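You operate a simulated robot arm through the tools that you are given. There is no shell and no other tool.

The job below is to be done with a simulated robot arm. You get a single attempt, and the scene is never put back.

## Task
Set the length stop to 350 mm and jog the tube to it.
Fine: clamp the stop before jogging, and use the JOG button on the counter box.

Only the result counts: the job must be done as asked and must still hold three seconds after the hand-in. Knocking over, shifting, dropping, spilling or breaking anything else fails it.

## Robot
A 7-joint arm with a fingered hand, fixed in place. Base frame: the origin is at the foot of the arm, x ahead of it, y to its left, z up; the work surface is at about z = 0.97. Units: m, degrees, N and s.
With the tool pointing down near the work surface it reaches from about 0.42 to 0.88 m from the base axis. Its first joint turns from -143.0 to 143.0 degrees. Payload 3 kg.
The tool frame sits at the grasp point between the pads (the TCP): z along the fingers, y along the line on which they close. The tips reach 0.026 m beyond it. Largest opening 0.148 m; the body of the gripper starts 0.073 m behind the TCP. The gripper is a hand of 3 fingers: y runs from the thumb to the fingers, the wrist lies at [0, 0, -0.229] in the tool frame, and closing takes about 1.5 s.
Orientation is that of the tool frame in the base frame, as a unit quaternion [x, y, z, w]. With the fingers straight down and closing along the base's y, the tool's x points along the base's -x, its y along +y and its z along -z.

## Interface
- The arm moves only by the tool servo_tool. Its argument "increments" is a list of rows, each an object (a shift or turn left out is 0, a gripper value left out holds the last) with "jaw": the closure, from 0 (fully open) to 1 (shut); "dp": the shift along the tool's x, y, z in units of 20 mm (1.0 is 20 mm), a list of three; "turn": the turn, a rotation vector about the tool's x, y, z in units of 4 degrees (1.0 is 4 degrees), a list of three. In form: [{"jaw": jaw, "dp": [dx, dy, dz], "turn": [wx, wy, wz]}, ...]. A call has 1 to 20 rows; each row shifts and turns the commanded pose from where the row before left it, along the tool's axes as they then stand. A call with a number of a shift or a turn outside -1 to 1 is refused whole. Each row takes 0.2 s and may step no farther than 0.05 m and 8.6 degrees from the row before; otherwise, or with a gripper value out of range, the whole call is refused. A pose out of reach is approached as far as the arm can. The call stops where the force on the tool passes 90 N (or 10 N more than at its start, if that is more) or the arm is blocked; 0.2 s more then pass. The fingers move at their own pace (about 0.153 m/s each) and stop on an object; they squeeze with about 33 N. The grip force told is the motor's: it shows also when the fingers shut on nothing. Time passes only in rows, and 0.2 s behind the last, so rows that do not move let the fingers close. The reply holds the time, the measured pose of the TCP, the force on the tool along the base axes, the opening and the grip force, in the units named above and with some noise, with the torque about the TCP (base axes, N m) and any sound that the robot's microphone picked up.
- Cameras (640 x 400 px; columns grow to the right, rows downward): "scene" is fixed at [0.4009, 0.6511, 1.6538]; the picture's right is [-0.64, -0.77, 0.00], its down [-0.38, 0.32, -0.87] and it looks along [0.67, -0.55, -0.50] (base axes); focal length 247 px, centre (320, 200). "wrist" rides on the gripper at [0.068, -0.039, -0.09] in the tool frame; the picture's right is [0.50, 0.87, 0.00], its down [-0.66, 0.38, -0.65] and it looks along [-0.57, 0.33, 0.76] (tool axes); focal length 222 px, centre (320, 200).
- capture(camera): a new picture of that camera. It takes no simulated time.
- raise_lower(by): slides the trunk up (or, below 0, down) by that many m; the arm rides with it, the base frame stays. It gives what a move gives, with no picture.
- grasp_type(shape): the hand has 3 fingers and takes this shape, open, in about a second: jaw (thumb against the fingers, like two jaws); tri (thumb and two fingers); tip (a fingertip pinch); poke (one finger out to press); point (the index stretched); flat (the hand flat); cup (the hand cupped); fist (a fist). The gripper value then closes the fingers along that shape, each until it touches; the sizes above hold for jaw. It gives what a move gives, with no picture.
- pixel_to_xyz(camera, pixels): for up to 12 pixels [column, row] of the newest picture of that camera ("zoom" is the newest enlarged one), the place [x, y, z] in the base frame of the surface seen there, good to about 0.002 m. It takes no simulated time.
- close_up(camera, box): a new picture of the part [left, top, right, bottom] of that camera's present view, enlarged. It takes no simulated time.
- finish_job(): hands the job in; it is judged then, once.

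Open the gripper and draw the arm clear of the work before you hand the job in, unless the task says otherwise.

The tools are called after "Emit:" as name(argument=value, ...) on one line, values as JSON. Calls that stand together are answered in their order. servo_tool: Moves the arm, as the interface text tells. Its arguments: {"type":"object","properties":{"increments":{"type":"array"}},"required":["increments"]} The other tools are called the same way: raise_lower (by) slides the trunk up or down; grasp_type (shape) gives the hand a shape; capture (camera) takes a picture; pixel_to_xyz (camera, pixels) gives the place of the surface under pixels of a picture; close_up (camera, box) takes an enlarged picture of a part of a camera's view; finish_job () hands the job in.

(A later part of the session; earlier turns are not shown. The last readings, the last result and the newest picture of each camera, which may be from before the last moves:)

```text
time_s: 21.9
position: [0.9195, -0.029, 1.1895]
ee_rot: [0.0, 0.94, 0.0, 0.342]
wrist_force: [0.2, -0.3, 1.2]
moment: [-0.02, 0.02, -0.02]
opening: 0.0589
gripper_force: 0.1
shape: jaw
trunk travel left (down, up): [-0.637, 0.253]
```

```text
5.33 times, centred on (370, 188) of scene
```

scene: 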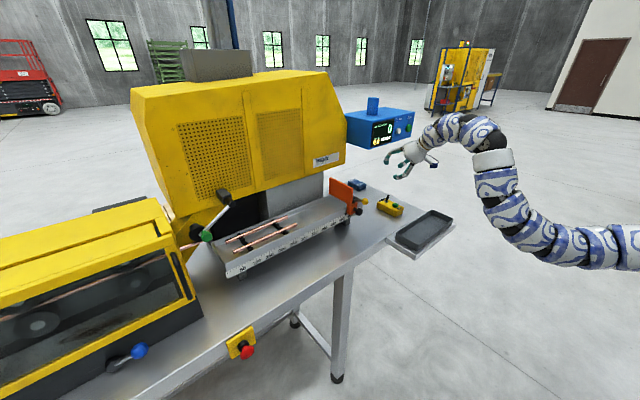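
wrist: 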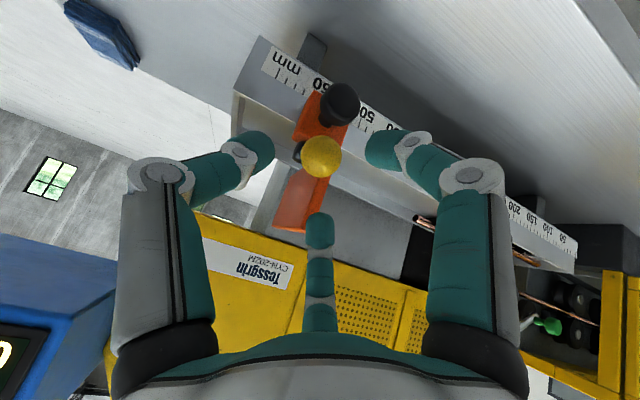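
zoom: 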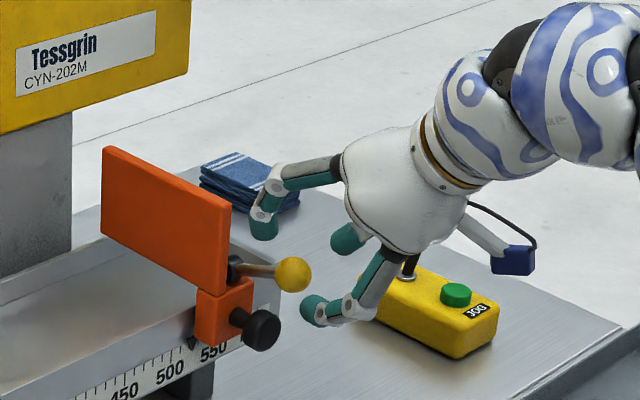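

Clearance is good. I'll advance 34 mm more and close around the ball.

Emit:
servo_tool(increments=[{"dp": [0, 0, 0.6]}, {"dp": [0, 0, 0.6]}, {"dp": [0, 0, 0.5]}, {}])

Emit:
capture(camera="wrist")

Emit:
close_up(camera="scene", box=[320, 150, 420, 225])

```text
time_s: 22.9
position: [0.9425, -0.0282, 1.1645]
ee_rot: [0.0, 0.94, 0.0, 0.342]
wrist_force: [0.2, -0.2, -0.3]
moment: [0.02, 0.02, -0.05]
opening: 0.0587
gripper_force: 0.0
shape: jaw
trunk travel left (down, up): [-0.637, 0.253]
```

```text
taken
```

wrist: 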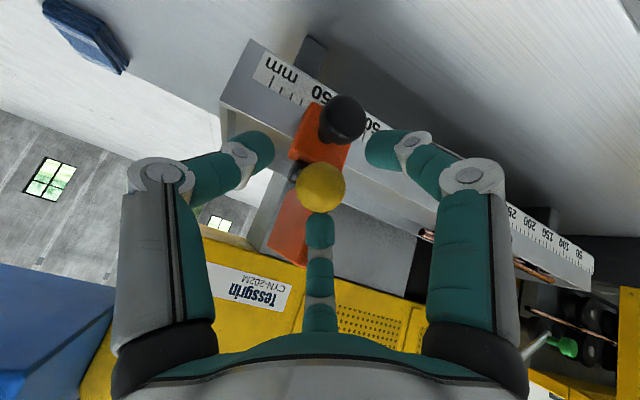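

```text
5.33 times, centred on (370, 188) of scene
```

zoom: 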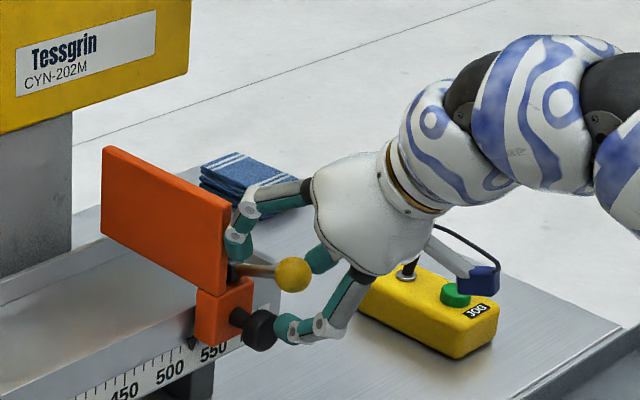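

The ball is between the fingers. I'll close in stages and watch the forces.

Emit:
servo_tool(increments=[{"jaw": 0.7}, {}, {"jaw": 0.78}, {}, {"jaw": 0.85}, {}])

Emit:
close_up(camera="scene", box=[330, 160, 390, 220])

Emit:
close_up(camera="wrist", box=[200, 80, 440, 260])

```text
time_s: 24.3
position: [0.941, -0.0299, 1.1636]
ee_rot: [-0.001, 0.939, 0.001, 0.343]
wrist_force: [-0.5, 0.3, -0.5]
moment: [0.01, 0.03, 0.01]
opening: 0.0225
gripper_force: 0.1
shape: jaw
trunk travel left (down, up): [-0.637, 0.253]
```

```text
6.67 times, centred on (360, 190) of scene
```

zoom: 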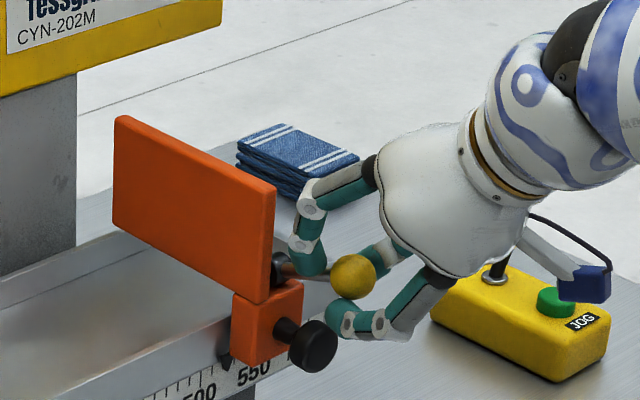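

```text
2.22 times, centred on (320, 170) of wrist
```

zoom: 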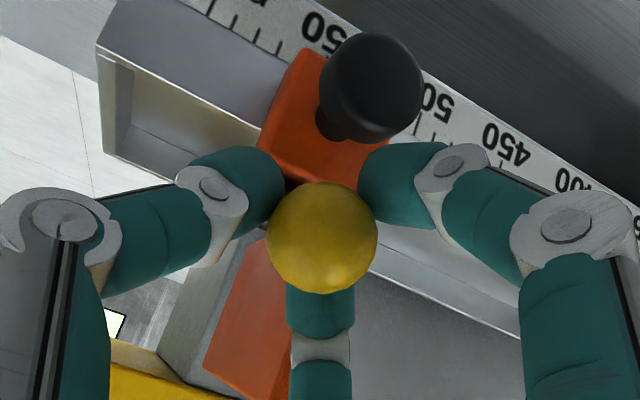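

The fingers cage the ball with no contact force. I'll close fully to grip it, then try 5 mm along the upward arc direction.

Emit:
servo_tool(increments=[{"jaw": 1}, {}, {}])

Emit:
servo_tool(increments=[{"dp": [-0.11, 0, -0.06]}, {"dp": [-0.11, 0, -0.06]}, {}])

Emit:
close_up(camera="scene", box=[330, 160, 390, 220])

```text
time_s: 25.1
position: [0.9437, -0.0282, 1.1651]
ee_rot: [0.0, 0.939, 0.0, 0.343]
wrist_force: [12.6, 2.1, 8.1]
moment: [0.16, -0.81, 0.39]
opening: 0.0158
gripper_force: 33.1
shape: jaw
trunk travel left (down, up): [-0.637, 0.253]
```

```text
time_s: 25.9
position: [0.9449, -0.0291, 1.1683]
ee_rot: [0.0, 0.94, 0.0, 0.341]
wrist_force: [7.7, 1.8, 0.4]
moment: [0.05, -0.35, 0.28]
opening: 0.0155
gripper_force: 33.0
shape: jaw
trunk travel left (down, up): [-0.637, 0.253]
```

```text
6.67 times, centred on (360, 190) of scene
```

zoom: 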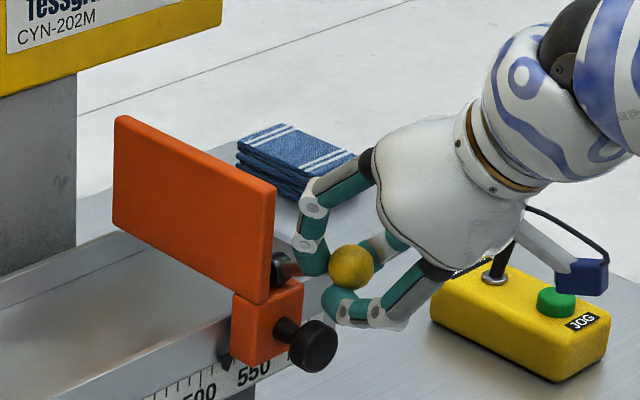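

The ball rose from zoom (353,276) to (350,267) with little force, so the lever swings up. I'll loosen to a cage and follow the arc upward another 20°.

Emit:
servo_tool(increments=[{"jaw": 0.84}, {}, {"dp": [-0.26, 0, -0.07]}, {"dp": [-0.26, 0, -0.07]}, {"dp": [-0.26, 0, -0.07]}, {"dp": [-0.26, 0, -0.07]}, {}])

Emit:
close_up(camera="scene", box=[330, 160, 390, 220])

Emit:
close_up(camera="wrist", box=[200, 80, 440, 260])

```text
time_s: 27.5
position: [0.9562, -0.0286, 1.1883]
ee_rot: [0.0, 0.94, 0.0, 0.342]
wrist_force: [-0.9, 0.0, -0.7]
moment: [0.0, 0.0, 0.02]
opening: 0.0238
gripper_force: 0.0
shape: jaw
trunk travel left (down, up): [-0.637, 0.253]
```

```text
6.67 times, centred on (360, 190) of scene
```

zoom: 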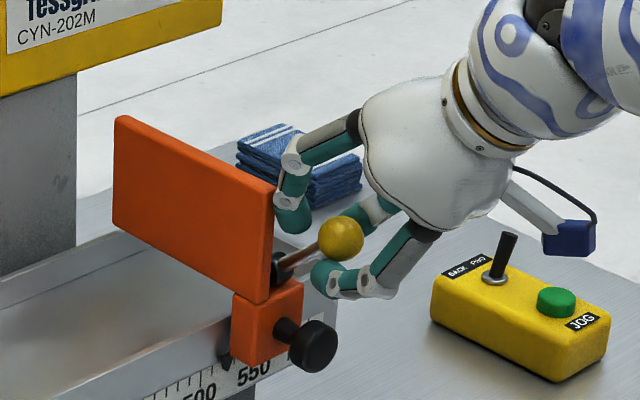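

```text
2.22 times, centred on (320, 170) of wrist
```

zoom: 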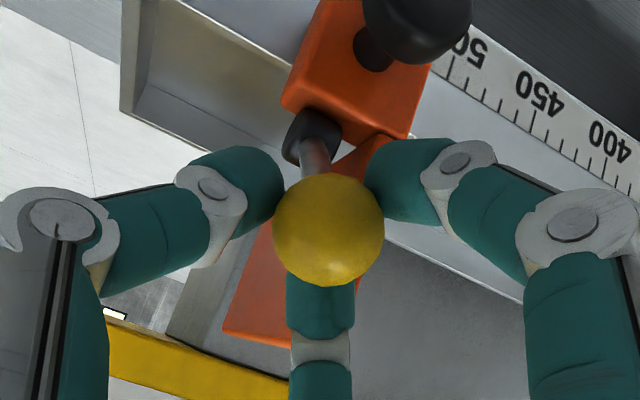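

The lever follows freely and is now at about 45°. The upper finger is getting close to the plate edge, so before going further I'll test whether the stop is already free: move +y 8 mm in the cage and watch the force.

Emit:
servo_tool(increments=[{"dp": [0, 0.1, 0]}, {"dp": [0, 0.1, 0]}, {"dp": [0, 0.1, 0]}, {"dp": [0, 0.1, 0]}, {}])

Emit:
close_up(camera="scene", box=[330, 160, 390, 220])

Emit:
pixel_to_xyz(camera="zoom", pixels=[[200, 220], [180, 180], [341, 238], [245, 330]])

```text
time_s: 28.7
position: [0.9558, -0.0207, 1.1876]
ee_rot: [0.0, 0.94, 0.0, 0.342]
wrist_force: [-0.9, -5.2, 1.3]
moment: [-0.08, 0.01, -0.03]
opening: 0.0243
gripper_force: 0.0
shape: jaw
trunk travel left (down, up): [-0.637, 0.253]
```

```text
6.67 times, centred on (360, 190) of scene
```

zoom: 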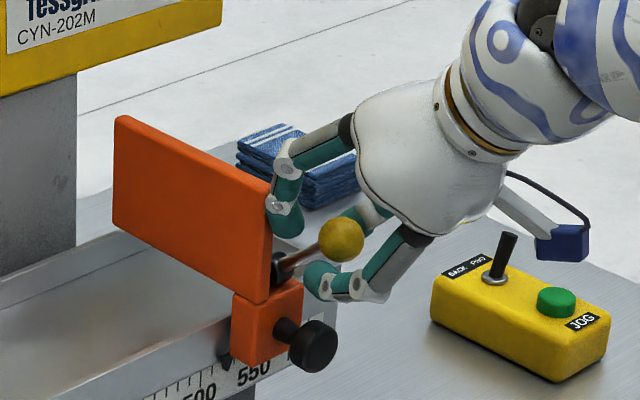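

```text
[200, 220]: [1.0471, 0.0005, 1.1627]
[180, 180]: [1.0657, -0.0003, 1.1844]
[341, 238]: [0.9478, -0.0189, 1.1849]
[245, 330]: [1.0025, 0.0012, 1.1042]
```

The hand moved 8 mm and has just touched, at 5 N. I'll push 6 mm more.

Emit:
servo_tool(increments=[{"dp": [0, 0.1, 0]}, {"dp": [0, 0.1, 0]}, {"dp": [0, 0.1, 0]}, {}])

Emit:
close_up(camera="scene", box=[330, 160, 390, 220])

Emit:
pixel_to_xyz(camera="zoom", pixels=[[200, 220], [180, 180], [341, 238], [245, 330]])

```text
time_s: 29.7
position: [0.9548, -0.0176, 1.188]
ee_rot: [0.0, 0.94, 0.001, 0.342]
wrist_force: [-0.5, -8.5, 0.5]
moment: [-0.11, 0.04, -0.05]
opening: 0.0255
gripper_force: 0.0
shape: jaw
trunk travel left (down, up): [-0.637, 0.253]
```

```text
6.67 times, centred on (360, 190) of scene
```

zoom: 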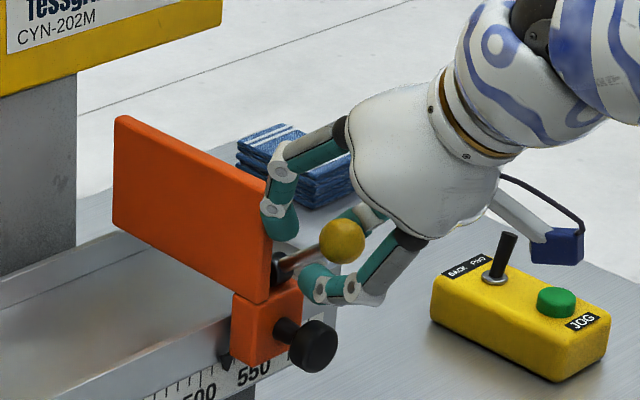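

```text
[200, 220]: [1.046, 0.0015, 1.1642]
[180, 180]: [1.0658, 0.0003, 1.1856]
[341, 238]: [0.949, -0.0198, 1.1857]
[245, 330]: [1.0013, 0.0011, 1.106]
```

The plate still hasn't moved at 8.5 N, so the lever may need more lift. I'll undo the sideways push, open, and retract to use the closed fingertip instead.

Emit:
servo_tool(increments=[{"dp": [0, -0.35, 0]}, {"dp": [0, -0.35, 0]}, {"jaw": 0.6}, {}, {"dp": [0, 0, -0.8]}, {"dp": [0, 0, -0.8]}, {"dp": [0, 0, -0.8]}, {"dp": [0, 0, -0.8]}, {"jaw": 1}, {}, {}, {}])

Emit:
capture(camera="wrist")

Emit:
close_up(camera="scene", box=[330, 150, 400, 220])

Emit:
pixel_to_xyz(camera="zoom", pixels=[[293, 310], [150, 250], [220, 390]])

```text
time_s: 32.3
position: [0.9132, -0.0312, 1.2338]
ee_rot: [0.0, 0.94, 0.0, 0.342]
wrist_force: [-0.2, 0.1, -0.1]
moment: [0.03, -0.01, 0.0]
opening: 0.0
gripper_force: 32.9
shape: jaw
trunk travel left (down, up): [-0.637, 0.253]
```

```text
taken
```

wrist: 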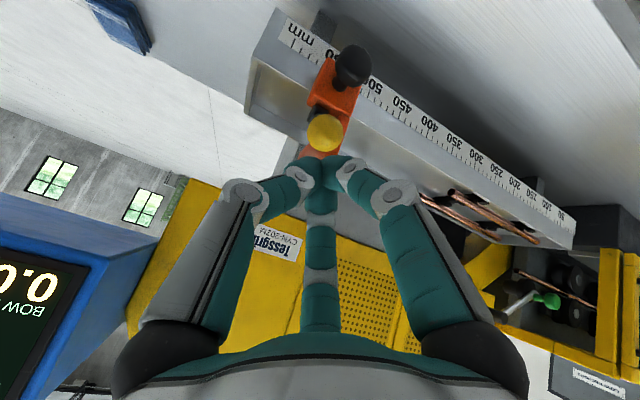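

```text
5.71 times, centred on (365, 185) of scene
```

zoom: 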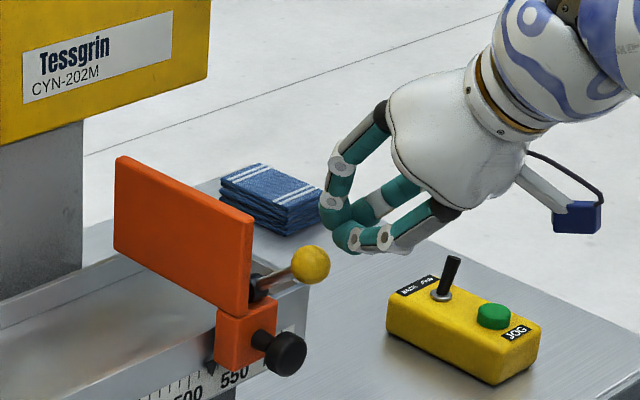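

```text
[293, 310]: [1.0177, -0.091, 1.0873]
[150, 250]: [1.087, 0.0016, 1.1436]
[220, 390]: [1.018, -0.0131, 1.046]
```

The lever stays at about 40–45° on its own. I'll measure the ball and move the closed tip to just in front of and below it.

Emit:
pixel_to_xyz(camera="zoom", pixels=[[310, 265], [275, 283], [345, 245]])

Emit:
servo_tool(increments=[{"dp": [0.8, 0, 0.3]}, {"dp": [0.8, 0, 0.3]}, {"dp": [0.8, 0, 0.3]}, {}])

Emit:
close_up(camera="scene", box=[330, 150, 400, 220])

Emit:
capture(camera="wrist")

```text
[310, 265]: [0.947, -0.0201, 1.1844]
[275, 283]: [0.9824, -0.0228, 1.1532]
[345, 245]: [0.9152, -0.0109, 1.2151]
```

```text
time_s: 33.3
position: [0.8891, -0.0283, 1.1914]
ee_rot: [0.0, 0.94, 0.0, 0.342]
wrist_force: [0.2, 0.0, -0.4]
moment: [0.02, 0.04, 0.0]
opening: 0.0
gripper_force: 33.4
shape: jaw
trunk travel left (down, up): [-0.637, 0.253]
```

```text
5.71 times, centred on (365, 185) of scene
```

zoom: 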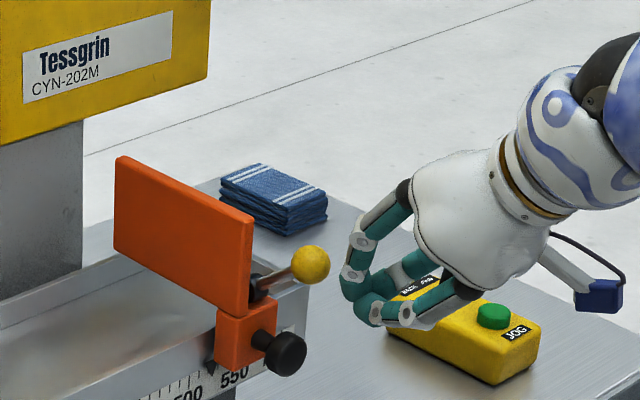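

```text
taken
```

wrist: 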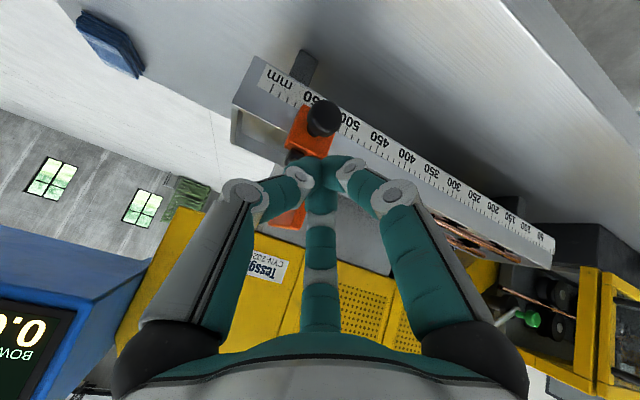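

The ball centre is near (0.954,-0.029,1.178), about 40°, and the tip is at about (0.906,1.172). I'll push the ball forward and slightly up, 50 mm in small steps.

Emit:
servo_tool(increments=[{"dp": [-0.4, 0, 0.17]}, {"dp": [-0.4, 0, 0.17]}, {"dp": [-0.4, 0, 0.17]}, {"dp": [-0.4, 0, 0.17]}, {"dp": [-0.4, 0, 0.17]}, {"dp": [-0.4, 0, 0.17]}, {}])

Emit:
close_up(camera="scene", box=[330, 150, 400, 220])

Emit:
capture(camera="wrist")

```text
time_s: 34.9
position: [0.9343, -0.0288, 1.2141]
ee_rot: [0.001, 0.938, 0.0, 0.346]
wrist_force: [-27.8, 1.5, 33.6]
moment: [-0.07, -0.25, -0.03]
opening: 0.0
gripper_force: 33.1
shape: jaw
trunk travel left (down, up): [-0.637, 0.253]
```

```text
5.71 times, centred on (365, 185) of scene
```

zoom: 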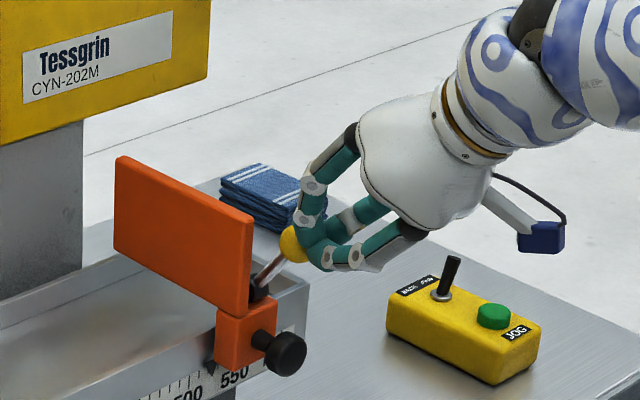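

```text
taken
```

wrist: 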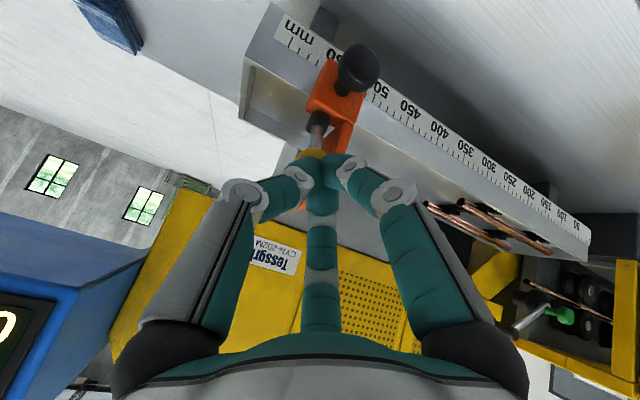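

The 43 N reaction points along the lever axis: the tip is on the end of the ball rather than under it. I'll back off, drop lower, and come at the ball from below and in front.

Emit:
servo_tool(increments=[{"dp": [0, 0, -0.5]}, {"dp": [0.4, 0, -0.4]}, {"dp": [0.8, 0, 0]}, {"dp": [0.8, 0, 0]}, {"dp": [0.4, 0, 0]}, {}])

Emit:
close_up(camera="scene", box=[330, 150, 400, 220])

Emit:
pixel_to_xyz(camera="zoom", pixels=[[297, 243], [300, 250], [305, 255]])

```text
time_s: 36.3
position: [0.8914, -0.0303, 1.1905]
ee_rot: [0.0, 0.94, 0.0, 0.342]
wrist_force: [0.3, 1.0, 0.1]
moment: [0.01, -0.03, 0.01]
opening: 0.0
gripper_force: 32.7
shape: jaw
trunk travel left (down, up): [-0.637, 0.253]
```

```text
5.71 times, centred on (365, 185) of scene
```

zoom: 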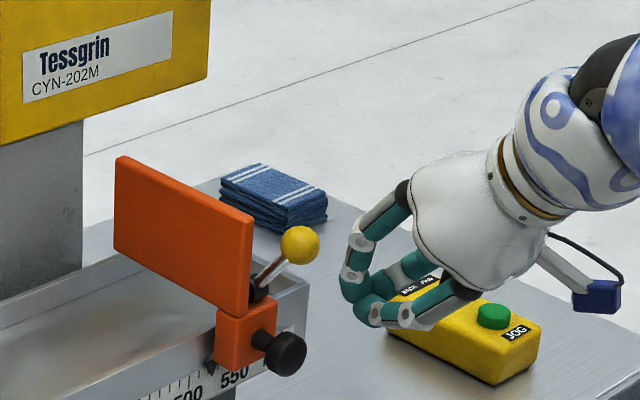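

```text
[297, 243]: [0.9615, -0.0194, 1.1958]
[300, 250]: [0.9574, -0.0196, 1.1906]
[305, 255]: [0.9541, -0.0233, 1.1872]
```

The lever is now at about 55° with the ball at (0.967,-0.029,1.188). The tip is lower, so I'll push straight +x under the ball.

Emit:
servo_tool(increments=[{"dp": [-0.306, 0, 0.257]}, {"dp": [-0.306, 0, 0.257]}, {"dp": [-0.306, 0, 0.257]}, {"dp": [-0.306, 0, 0.257]}, {"dp": [-0.306, 0, 0.257]}, {"dp": [-0.306, 0, 0.257]}, {}])

Emit:
close_up(camera="scene", box=[330, 150, 400, 220])

```text
time_s: 37.9
position: [0.9383, -0.0294, 1.1895]
ee_rot: [0.0, 0.94, 0.001, 0.342]
wrist_force: [-0.6, -0.2, 0.2]
moment: [0.0, -0.01, 0.05]
opening: 0.0
gripper_force: 33.1
shape: jaw
trunk travel left (down, up): [-0.637, 0.253]
```

```text
5.71 times, centred on (365, 185) of scene
```

zoom: 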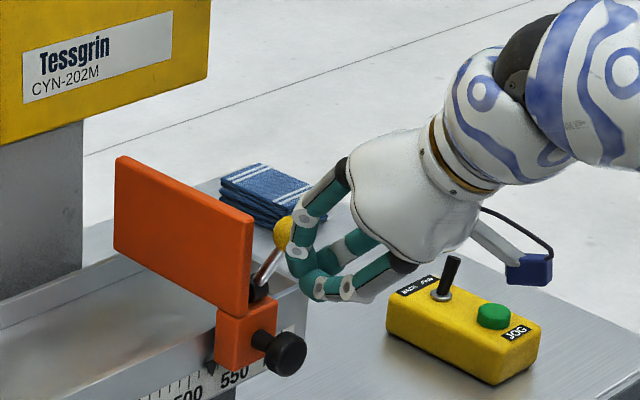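

The lever follows with almost no force, now at about 65–70°. I'll continue 24 mm more.

Emit:
servo_tool(increments=[{"dp": [-0.306, 0, 0.257]}, {"dp": [-0.306, 0, 0.257]}, {"dp": [-0.306, 0, 0.257]}, {}])

Emit:
close_up(camera="scene", box=[330, 150, 400, 220])

Emit:
capture(camera="wrist")

```text
time_s: 38.9
position: [0.9634, -0.0298, 1.1886]
ee_rot: [0.002, 0.94, -0.001, 0.342]
wrist_force: [-0.4, 0.5, 0.1]
moment: [-0.01, -0.01, -0.01]
opening: 0.0
gripper_force: 32.7
shape: jaw
trunk travel left (down, up): [-0.637, 0.253]
```

```text
5.71 times, centred on (365, 185) of scene
```

zoom: 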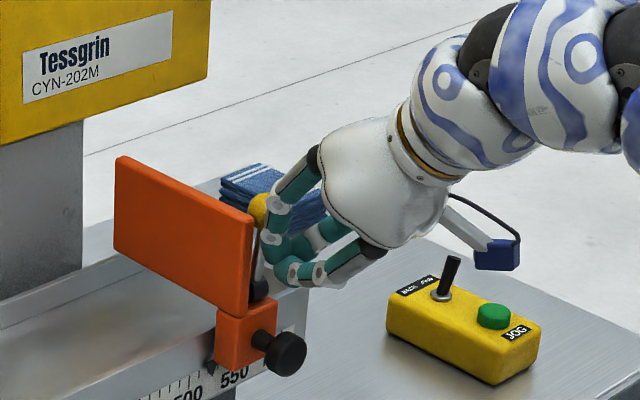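

```text
taken
```

wrist: 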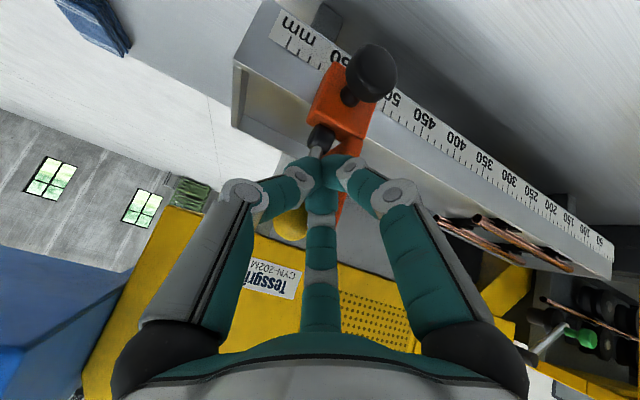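

The lever is nearly upright now. I'll back off, step to the -y side, and lower the closed tip beside the orange block to push it toward +y at rail height.

Emit:
servo_tool(increments=[{"dp": [0.575, 0, -0.48]}, {"dp": [0.575, 0, -0.48]}, {"dp": [0, -0.83, 0]}, {"dp": [0, -0.83, 0]}, {"dp": [0, -0.83, 0]}, {}])

Emit:
close_up(camera="scene", box=[330, 150, 400, 220])

Emit:
capture(camera="wrist")

```text
time_s: 40.3
position: [0.9305, -0.0793, 1.1903]
ee_rot: [0.0, 0.94, 0.0, 0.342]
wrist_force: [-0.1, -0.4, 0.2]
moment: [0.02, 0.01, 0.03]
opening: 0.0002
gripper_force: 32.6
shape: jaw
trunk travel left (down, up): [-0.637, 0.253]
```

```text
5.71 times, centred on (365, 185) of scene
```

zoom: 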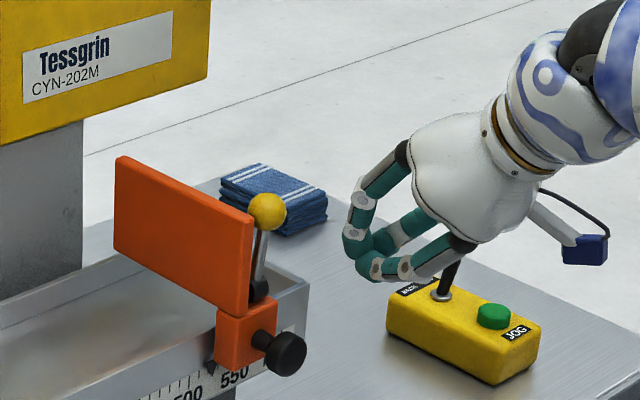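

```text
taken
```

wrist: 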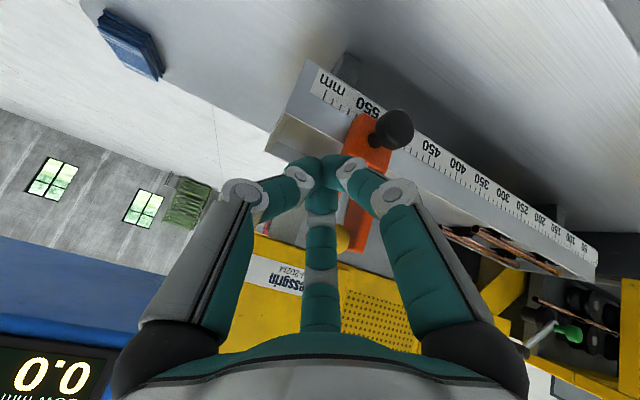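

The lever stands about upright, with the ball at zoom (267,211). Now I'll descend beside the block along the tool axis.

Emit:
pixel_to_xyz(camera="zoom", pixels=[[267, 211], [260, 265], [150, 250]])

Emit:
servo_tool(increments=[{"dp": [0.064, 0, 0.776]}, {"dp": [0.064, 0, 0.776]}, {"dp": [0.064, 0, 0.776]}, {"dp": [0.064, 0, 0.776]}, {"dp": [0.064, 0, 0.776]}, {}])

Emit:
close_up(camera="scene", box=[330, 150, 400, 220])

Emit:
capture(camera="wrist")

```text
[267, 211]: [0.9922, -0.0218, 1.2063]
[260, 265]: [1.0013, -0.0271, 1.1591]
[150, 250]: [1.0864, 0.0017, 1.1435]
```

```text
time_s: 41.7
position: [0.9787, -0.0783, 1.1269]
ee_rot: [0.001, 0.94, 0.0, 0.341]
wrist_force: [-0.4, -0.4, -0.2]
moment: [0.05, 0.01, 0.0]
opening: 0.0001
gripper_force: 33.2
shape: jaw
trunk travel left (down, up): [-0.637, 0.253]
```

```text
5.71 times, centred on (365, 185) of scene
```

zoom: 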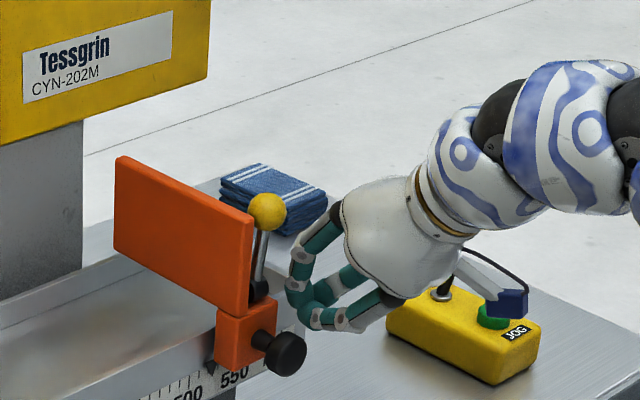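

```text
taken
```

wrist: 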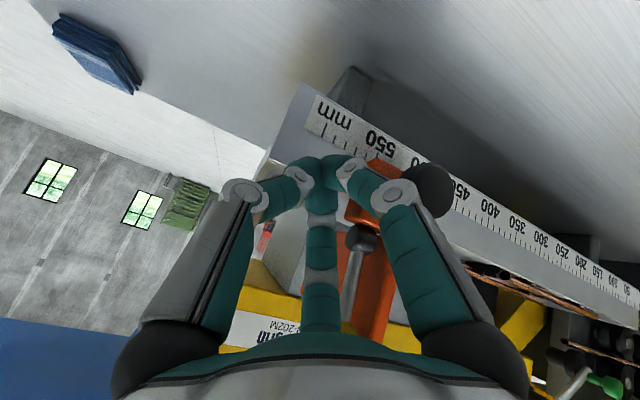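

The tip is beside the block. I'll push +y 24 mm in 4 mm steps and watch the force.

Emit:
servo_tool(increments=[{"dp": [0, 0.2, 0]}, {"dp": [0, 0.2, 0]}, {"dp": [0, 0.2, 0]}, {"dp": [0, 0.2, 0]}, {"dp": [0, 0.2, 0]}, {"dp": [0, 0.2, 0]}, {}])

Emit:
close_up(camera="scene", box=[330, 150, 400, 220])

Emit:
pixel_to_xyz(camera="zoom", pixels=[[150, 250], [180, 270]])

```text
time_s: 43.3
position: [0.9781, -0.0548, 1.1253]
ee_rot: [0.001, 0.94, 0.0, 0.341]
wrist_force: [0.5, -2.4, 0.5]
moment: [0.02, -0.02, -0.04]
opening: 0.0001
gripper_force: 33.0
shape: jaw
trunk travel left (down, up): [-0.637, 0.253]
```

```text
5.71 times, centred on (365, 185) of scene
```

zoom: 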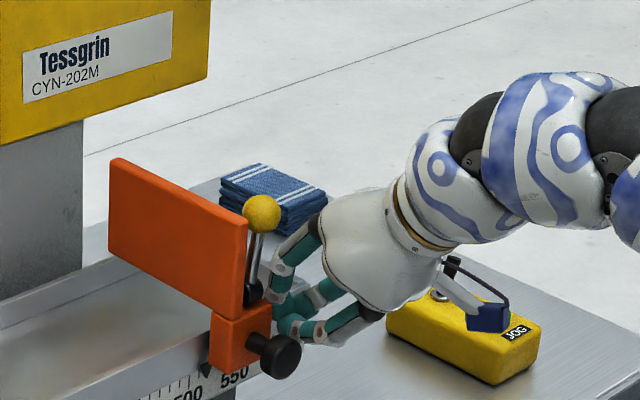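

```text
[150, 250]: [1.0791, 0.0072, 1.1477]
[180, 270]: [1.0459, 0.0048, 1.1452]
```

The stop slides freely with about 2 N; its face is now at y≈0.006. I'll push 140 mm further at moderate speed and then measure.

Emit:
servo_tool(increments=[{"dp": [0, 0.4, 0]}, {"dp": [0, 0.6, 0]}, {"dp": [0, 0.6, 0]}, {"dp": [0, 0.6, 0]}, {"dp": [0, 0.6, 0]}, {"dp": [0, 0.6, 0]}, {"dp": [0, 0.6, 0]}, {"dp": [0, 0.6, 0]}, {"dp": [0, 0.6, 0]}, {"dp": [0, 0.6, 0]}, {"dp": [0, 0.5, 0]}, {"dp": [0, 0.3, 0]}, {"dp": [0, 0.2, 0]}, {"dp": [0, 0.1, 0]}, {}])

Emit:
capture(camera="scene")

Emit:
close_up(camera="scene", box=[270, 160, 370, 235])

```text
time_s: 46.5
position: [0.9779, 0.0827, 1.126]
ee_rot: [0.001, 0.94, -0.001, 0.342]
wrist_force: [1.4, -3.4, 1.2]
moment: [0.0, -0.06, -0.03]
opening: 0.0001
gripper_force: 32.7
shape: jaw
trunk travel left (down, up): [-0.637, 0.253]
```

```text
taken
```

scene: 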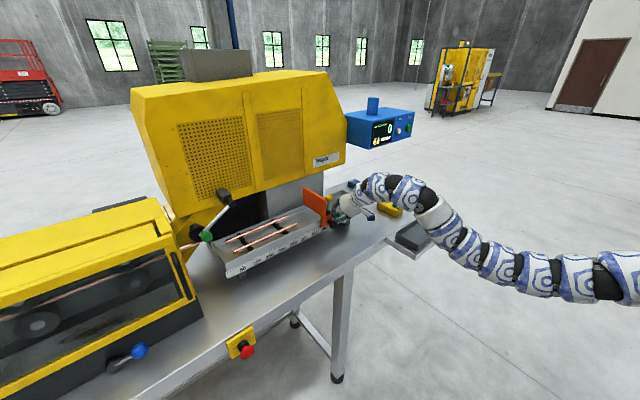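

```text
5.33 times, centred on (320, 198) of scene
```

zoom: 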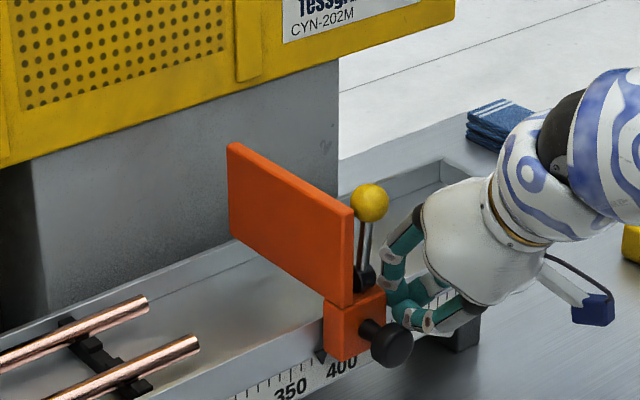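

Now I'll measure the face and the pointer precisely.

Emit:
pixel_to_xyz(camera="zoom", pixels=[[250, 200], [280, 230], [310, 250], [330, 230], [260, 180], [300, 200], [340, 270], [240, 220]])

Emit:
close_up(camera="scene", box=[318, 215, 350, 235])

Emit:
pixel_to_xyz(camera="zoom", pixels=[[320, 200]])

```text
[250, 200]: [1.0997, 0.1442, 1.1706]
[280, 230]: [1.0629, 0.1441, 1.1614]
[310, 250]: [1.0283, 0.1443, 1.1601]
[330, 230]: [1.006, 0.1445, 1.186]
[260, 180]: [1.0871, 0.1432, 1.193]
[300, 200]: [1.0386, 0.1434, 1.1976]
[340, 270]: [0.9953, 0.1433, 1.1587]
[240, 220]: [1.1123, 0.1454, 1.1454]
```

```text
16.00 times, centred on (334, 225) of scene
```

zoom: 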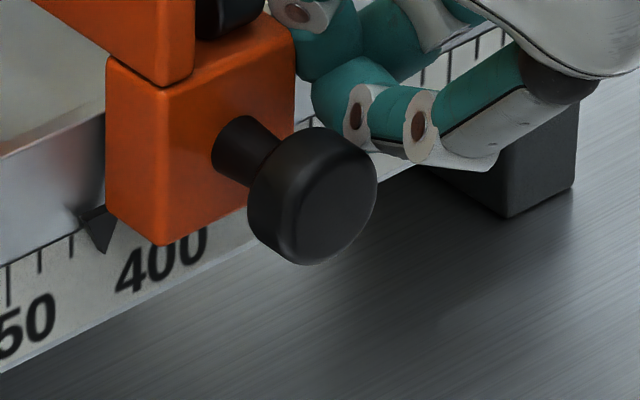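

```text
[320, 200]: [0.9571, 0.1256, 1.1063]
```

The face averages y=0.1439, which is ≈376 mm. It needs y=0.170. I'll push 24 mm more, slowing down at the end, and re-measure.

Emit:
servo_tool(increments=[{"dp": [0, 0.3, 0]}, {"dp": [0, 0.3, 0]}, {"dp": [0, 0.2, 0]}, {"dp": [0, 0.2, 0]}, {"dp": [0, 0.1, 0]}, {"dp": [0, 0.1, 0]}, {}])

Emit:
close_up(camera="scene", box=[270, 160, 370, 235])

Emit:
pixel_to_xyz(camera="zoom", pixels=[[230, 200], [240, 190], [250, 200], [270, 210], [280, 220], [290, 240], [300, 230], [260, 180], [300, 210], [235, 215], [260, 220], [285, 200]])

Emit:
close_up(camera="scene", box=[310, 215, 342, 235])

```text
time_s: 48.1
position: [0.9762, 0.1069, 1.126]
ee_rot: [-0.001, 0.94, 0.001, 0.342]
wrist_force: [0.6, -2.0, 0.9]
moment: [-0.01, 0.03, -0.04]
opening: 0.0001
gripper_force: 32.9
shape: jaw
trunk travel left (down, up): [-0.637, 0.253]
```

```text
5.33 times, centred on (320, 198) of scene
```

zoom: 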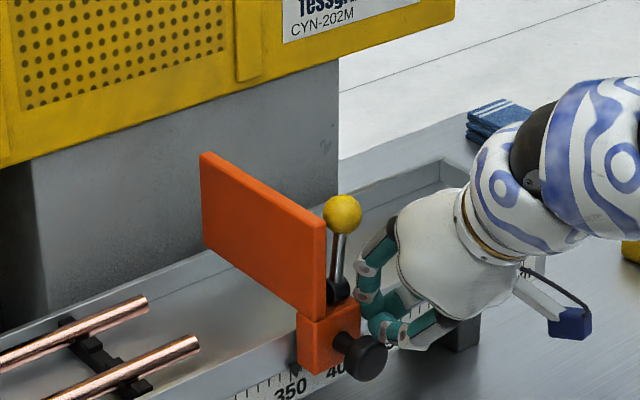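

```text
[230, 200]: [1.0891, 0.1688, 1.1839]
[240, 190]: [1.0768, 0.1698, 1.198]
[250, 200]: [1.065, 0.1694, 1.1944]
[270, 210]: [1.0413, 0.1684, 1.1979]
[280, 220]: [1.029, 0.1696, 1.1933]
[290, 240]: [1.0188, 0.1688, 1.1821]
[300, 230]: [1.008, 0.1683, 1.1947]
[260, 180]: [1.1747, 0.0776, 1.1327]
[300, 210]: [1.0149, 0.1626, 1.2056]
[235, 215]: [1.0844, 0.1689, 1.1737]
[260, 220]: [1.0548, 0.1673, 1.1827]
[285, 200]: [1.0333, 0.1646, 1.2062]
```

```text
16.00 times, centred on (326, 225) of scene
```

zoom: 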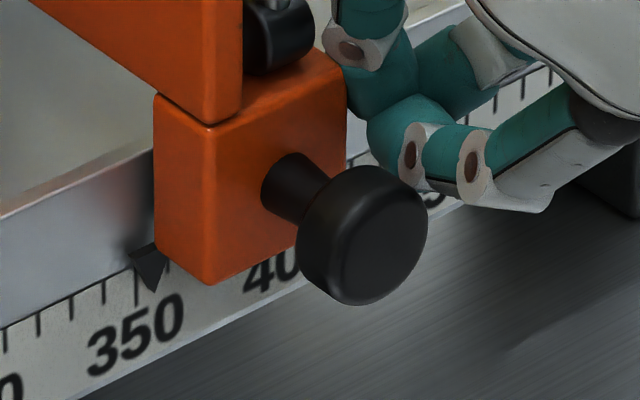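

The face averages y≈0.1688. The pointer sits just past the 350 tick, at about 351. To calibrate the scale zero more exactly I'll sample several ticks.

Emit:
close_up(camera="scene", box=[290, 222, 322, 242])

Emit:
close_up(camera="scene", box=[312, 220, 328, 230])

```text
16.00 times, centred on (306, 232) of scene
```

zoom: 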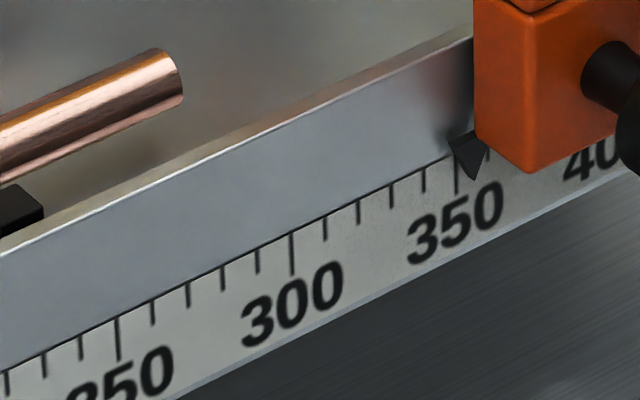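

```text
16.00 times, centred on (320, 225) of scene
```

zoom: 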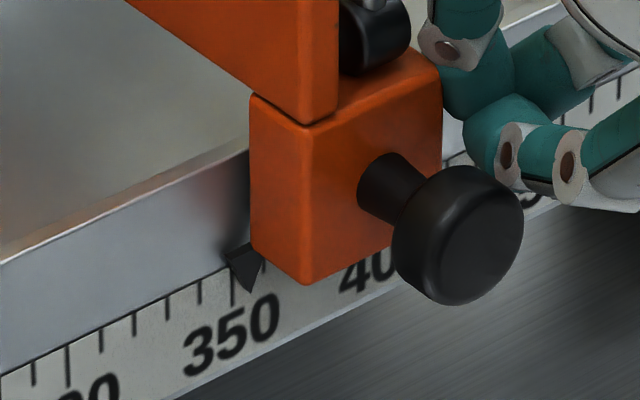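

Ticks in this zoom: 300 at column 68, 310 at 101, 320 at 134, 330 at 168, 340 at 202, 350 at 233; the pointer tip is at (251,293). I'll sample them all.

Emit:
pixel_to_xyz(camera="zoom", pixels=[[68, 355], [68, 375], [101, 340], [134, 324], [168, 307], [202, 292], [233, 285], [233, 300], [250, 286], [248, 278], [245, 268], [240, 260]])

Emit:
pixel_to_xyz(camera="zoom", pixels=[[68, 355], [68, 375], [101, 340], [134, 324], [168, 307], [202, 292], [233, 285], [233, 300], [250, 286], [248, 278], [245, 268], [240, 260]])

```text
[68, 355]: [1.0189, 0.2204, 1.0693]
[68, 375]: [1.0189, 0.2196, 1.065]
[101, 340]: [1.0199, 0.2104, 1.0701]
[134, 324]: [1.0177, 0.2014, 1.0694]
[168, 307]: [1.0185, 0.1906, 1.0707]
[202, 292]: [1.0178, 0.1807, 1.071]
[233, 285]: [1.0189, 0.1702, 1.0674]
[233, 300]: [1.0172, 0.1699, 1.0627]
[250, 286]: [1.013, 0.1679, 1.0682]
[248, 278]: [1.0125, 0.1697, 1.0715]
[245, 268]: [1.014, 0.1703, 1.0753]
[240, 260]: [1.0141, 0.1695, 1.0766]
```

```text
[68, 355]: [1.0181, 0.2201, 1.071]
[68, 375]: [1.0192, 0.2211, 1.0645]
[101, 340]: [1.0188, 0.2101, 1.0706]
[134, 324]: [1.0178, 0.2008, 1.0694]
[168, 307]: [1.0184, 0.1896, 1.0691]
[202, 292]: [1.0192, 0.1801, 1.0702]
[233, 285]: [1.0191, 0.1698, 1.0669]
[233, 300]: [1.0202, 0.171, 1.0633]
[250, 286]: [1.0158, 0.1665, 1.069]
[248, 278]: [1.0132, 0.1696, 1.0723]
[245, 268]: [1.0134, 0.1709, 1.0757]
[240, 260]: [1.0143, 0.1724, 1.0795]
```

The scale zero is y≈0.5203 and the face is at ≈0.1688, so the stop reads about 351.4. I'll push 1.4 mm more and measure repeatedly.

Emit:
servo_tool(increments=[{"dp": [0, 0.07, 0]}, {}, {}])

Emit:
close_up(camera="scene", box=[290, 175, 340, 215])

Emit:
pixel_to_xyz(camera="zoom", pixels=[[250, 180], [270, 200], [300, 220], [320, 240], [350, 250], [350, 290], [300, 250], [280, 180], [260, 220], [330, 210], [370, 280], [310, 200]])

Emit:
pixel_to_xyz(camera="zoom", pixels=[[250, 180], [270, 200], [300, 220], [320, 240], [350, 250], [350, 290], [300, 250], [280, 180], [260, 220], [330, 210], [370, 280], [310, 200]])

```text
time_s: 48.9
position: [0.9765, 0.1089, 1.1247]
ee_rot: [0.0, 0.94, 0.001, 0.341]
wrist_force: [0.2, -2.7, -0.2]
moment: [0.01, 0.01, -0.02]
opening: 0.0
gripper_force: 33.3
shape: jaw
trunk travel left (down, up): [-0.637, 0.253]
```

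```text
10.00 times, centred on (315, 195) of scene
```

zoom: 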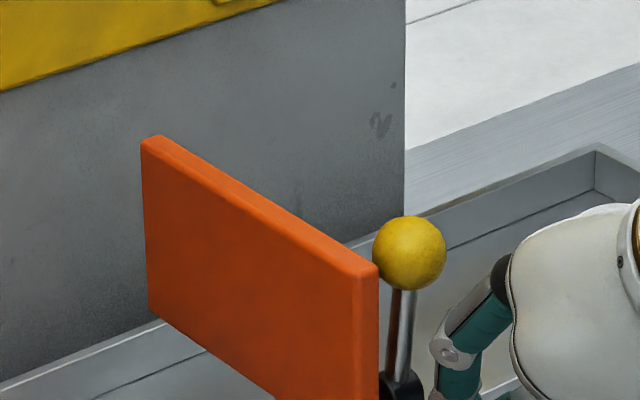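

```text
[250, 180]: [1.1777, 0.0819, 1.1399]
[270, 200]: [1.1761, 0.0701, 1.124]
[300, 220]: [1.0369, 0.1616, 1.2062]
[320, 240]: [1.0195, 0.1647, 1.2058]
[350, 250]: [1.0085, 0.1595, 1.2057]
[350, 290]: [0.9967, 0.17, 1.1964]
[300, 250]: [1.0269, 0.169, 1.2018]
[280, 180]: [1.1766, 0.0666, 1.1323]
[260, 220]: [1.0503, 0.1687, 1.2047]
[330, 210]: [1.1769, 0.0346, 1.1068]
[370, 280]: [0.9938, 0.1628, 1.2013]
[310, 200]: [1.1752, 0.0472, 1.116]
```

```text
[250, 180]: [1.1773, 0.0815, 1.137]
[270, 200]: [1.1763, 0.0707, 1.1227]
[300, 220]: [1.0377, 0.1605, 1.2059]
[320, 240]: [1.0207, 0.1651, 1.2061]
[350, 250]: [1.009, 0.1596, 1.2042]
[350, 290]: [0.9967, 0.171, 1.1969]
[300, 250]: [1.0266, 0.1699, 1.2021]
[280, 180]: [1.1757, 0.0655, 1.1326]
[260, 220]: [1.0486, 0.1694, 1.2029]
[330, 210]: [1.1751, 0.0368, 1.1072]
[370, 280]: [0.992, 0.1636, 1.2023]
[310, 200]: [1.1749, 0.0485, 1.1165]
```

Most of those pixels missed the face, so I'll resample on it: columns 160–350, rows 200–370 of this zoom.

Emit:
pixel_to_xyz(camera="zoom", pixels=[[160, 200], [170, 250], [180, 290], [200, 230], [220, 260], [240, 300], [250, 340], [270, 290], [290, 330], [310, 300], [320, 370], [340, 330]])

Emit:
pixel_to_xyz(camera="zoom", pixels=[[160, 200], [170, 250], [180, 290], [200, 230], [220, 260], [240, 300], [250, 340], [270, 290], [290, 330], [310, 300], [320, 370], [340, 330]])

Emit:
close_up(camera="scene", box=[312, 220, 328, 230])

```text
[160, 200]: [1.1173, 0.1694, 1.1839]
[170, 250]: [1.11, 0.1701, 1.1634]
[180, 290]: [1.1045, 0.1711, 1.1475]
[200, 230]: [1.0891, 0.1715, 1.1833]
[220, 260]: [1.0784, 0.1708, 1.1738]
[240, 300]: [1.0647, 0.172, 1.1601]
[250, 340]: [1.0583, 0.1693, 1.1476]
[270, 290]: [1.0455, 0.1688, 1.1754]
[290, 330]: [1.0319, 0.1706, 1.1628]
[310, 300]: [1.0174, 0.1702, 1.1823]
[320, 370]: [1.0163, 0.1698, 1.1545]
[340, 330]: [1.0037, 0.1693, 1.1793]
```

```text
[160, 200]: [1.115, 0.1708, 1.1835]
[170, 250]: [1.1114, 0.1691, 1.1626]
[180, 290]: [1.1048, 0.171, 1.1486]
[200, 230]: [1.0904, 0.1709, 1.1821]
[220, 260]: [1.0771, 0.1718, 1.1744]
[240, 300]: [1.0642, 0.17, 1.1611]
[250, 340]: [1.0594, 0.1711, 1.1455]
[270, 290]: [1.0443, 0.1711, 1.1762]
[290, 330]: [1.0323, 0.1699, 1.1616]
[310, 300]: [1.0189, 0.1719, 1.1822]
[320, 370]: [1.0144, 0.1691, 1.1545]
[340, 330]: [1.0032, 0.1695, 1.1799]
```

```text
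16.00 times, centred on (320, 225) of scene
```

zoom: 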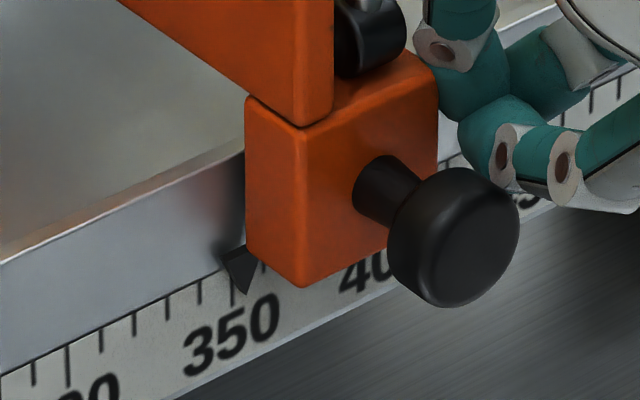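

The face averages y≈0.1704, so the stop reads ≈350.0. Next I'll withdraw the hand toward -y, rise beside the lever, and go just behind and above the ball to swing it back down.

Emit:
servo_tool(increments=[{"dp": [0, -0.9, 0]}, {"dp": [0, -0.9, 0]}, {"dp": [-0.757, 0.05, -0.419]}, {"dp": [-0.757, 0.05, -0.419]}, {"dp": [-0.757, 0.05, -0.419]}, {"dp": [-0.757, 0.05, -0.419]}, {"dp": [-0.757, 0.05, -0.419]}, {"dp": [-0.757, 0.05, -0.419]}, {"dp": [-0.757, 0.05, -0.419]}, {}])

Emit:
close_up(camera="scene", box=[280, 150, 360, 230])

Emit:
pixel_to_xyz(camera="zoom", pixels=[[180, 260], [200, 300], [220, 330], [250, 340], [190, 280], [230, 310]])

Emit:
capture(camera="wrist")

```text
time_s: 51.1
position: [1.0198, 0.0799, 1.2382]
ee_rot: [0.0, 0.94, -0.001, 0.341]
wrist_force: [0.1, 0.6, 0.5]
moment: [0.01, -0.02, -0.01]
opening: 0.0001
gripper_force: 32.9
shape: jaw
trunk travel left (down, up): [-0.637, 0.253]
```

```text
5.00 times, centred on (320, 190) of scene
```

zoom: 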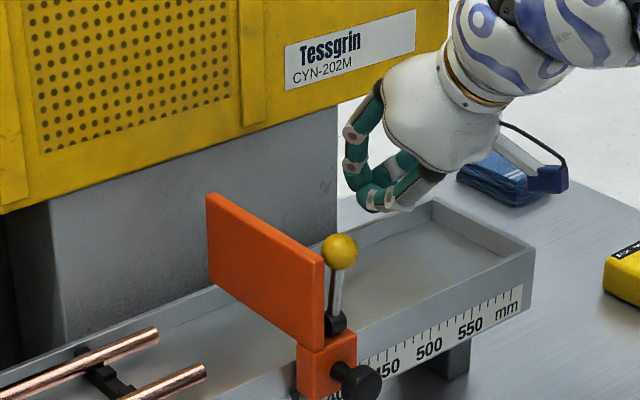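

```text
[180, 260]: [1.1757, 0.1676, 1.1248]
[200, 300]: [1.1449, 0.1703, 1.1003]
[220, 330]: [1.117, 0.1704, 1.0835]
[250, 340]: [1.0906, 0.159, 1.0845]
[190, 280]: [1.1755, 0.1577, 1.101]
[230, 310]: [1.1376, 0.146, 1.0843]
```

```text
taken
```

wrist: 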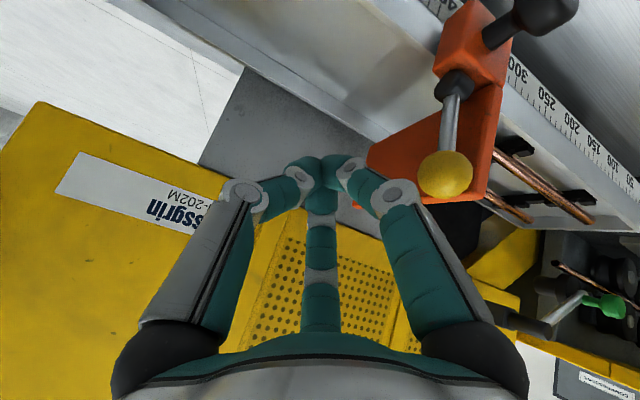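

The pose was reached exactly. The ball, at wrist (445,175), is just below and in front of the hand's line. I'll move +y 34 mm so the fingers come behind and above the ball.

Emit:
servo_tool(increments=[{"dp": [0, 0.4, 0]}, {"dp": [0, 0.4, 0]}, {"dp": [0, 0.4, 0]}, {"dp": [0, 0.3, 0]}, {"dp": [0, 0.2, 0]}, {}])

Emit:
close_up(camera="scene", box=[280, 150, 360, 230])

Emit:
capture(camera="wrist")

```text
time_s: 52.5
position: [1.0203, 0.1129, 1.2376]
ee_rot: [0.0, 0.94, 0.001, 0.342]
wrist_force: [0.1, 0.3, -0.3]
moment: [-0.02, -0.01, 0.01]
opening: 0.0
gripper_force: 33.0
shape: jaw
trunk travel left (down, up): [-0.637, 0.253]
```

```text
5.00 times, centred on (320, 190) of scene
```

zoom: 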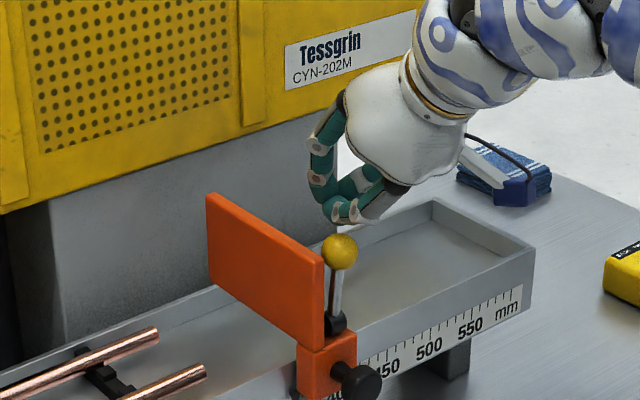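

```text
taken
```

wrist: 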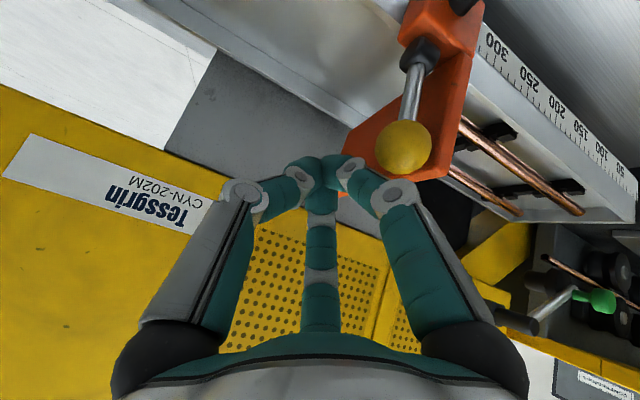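

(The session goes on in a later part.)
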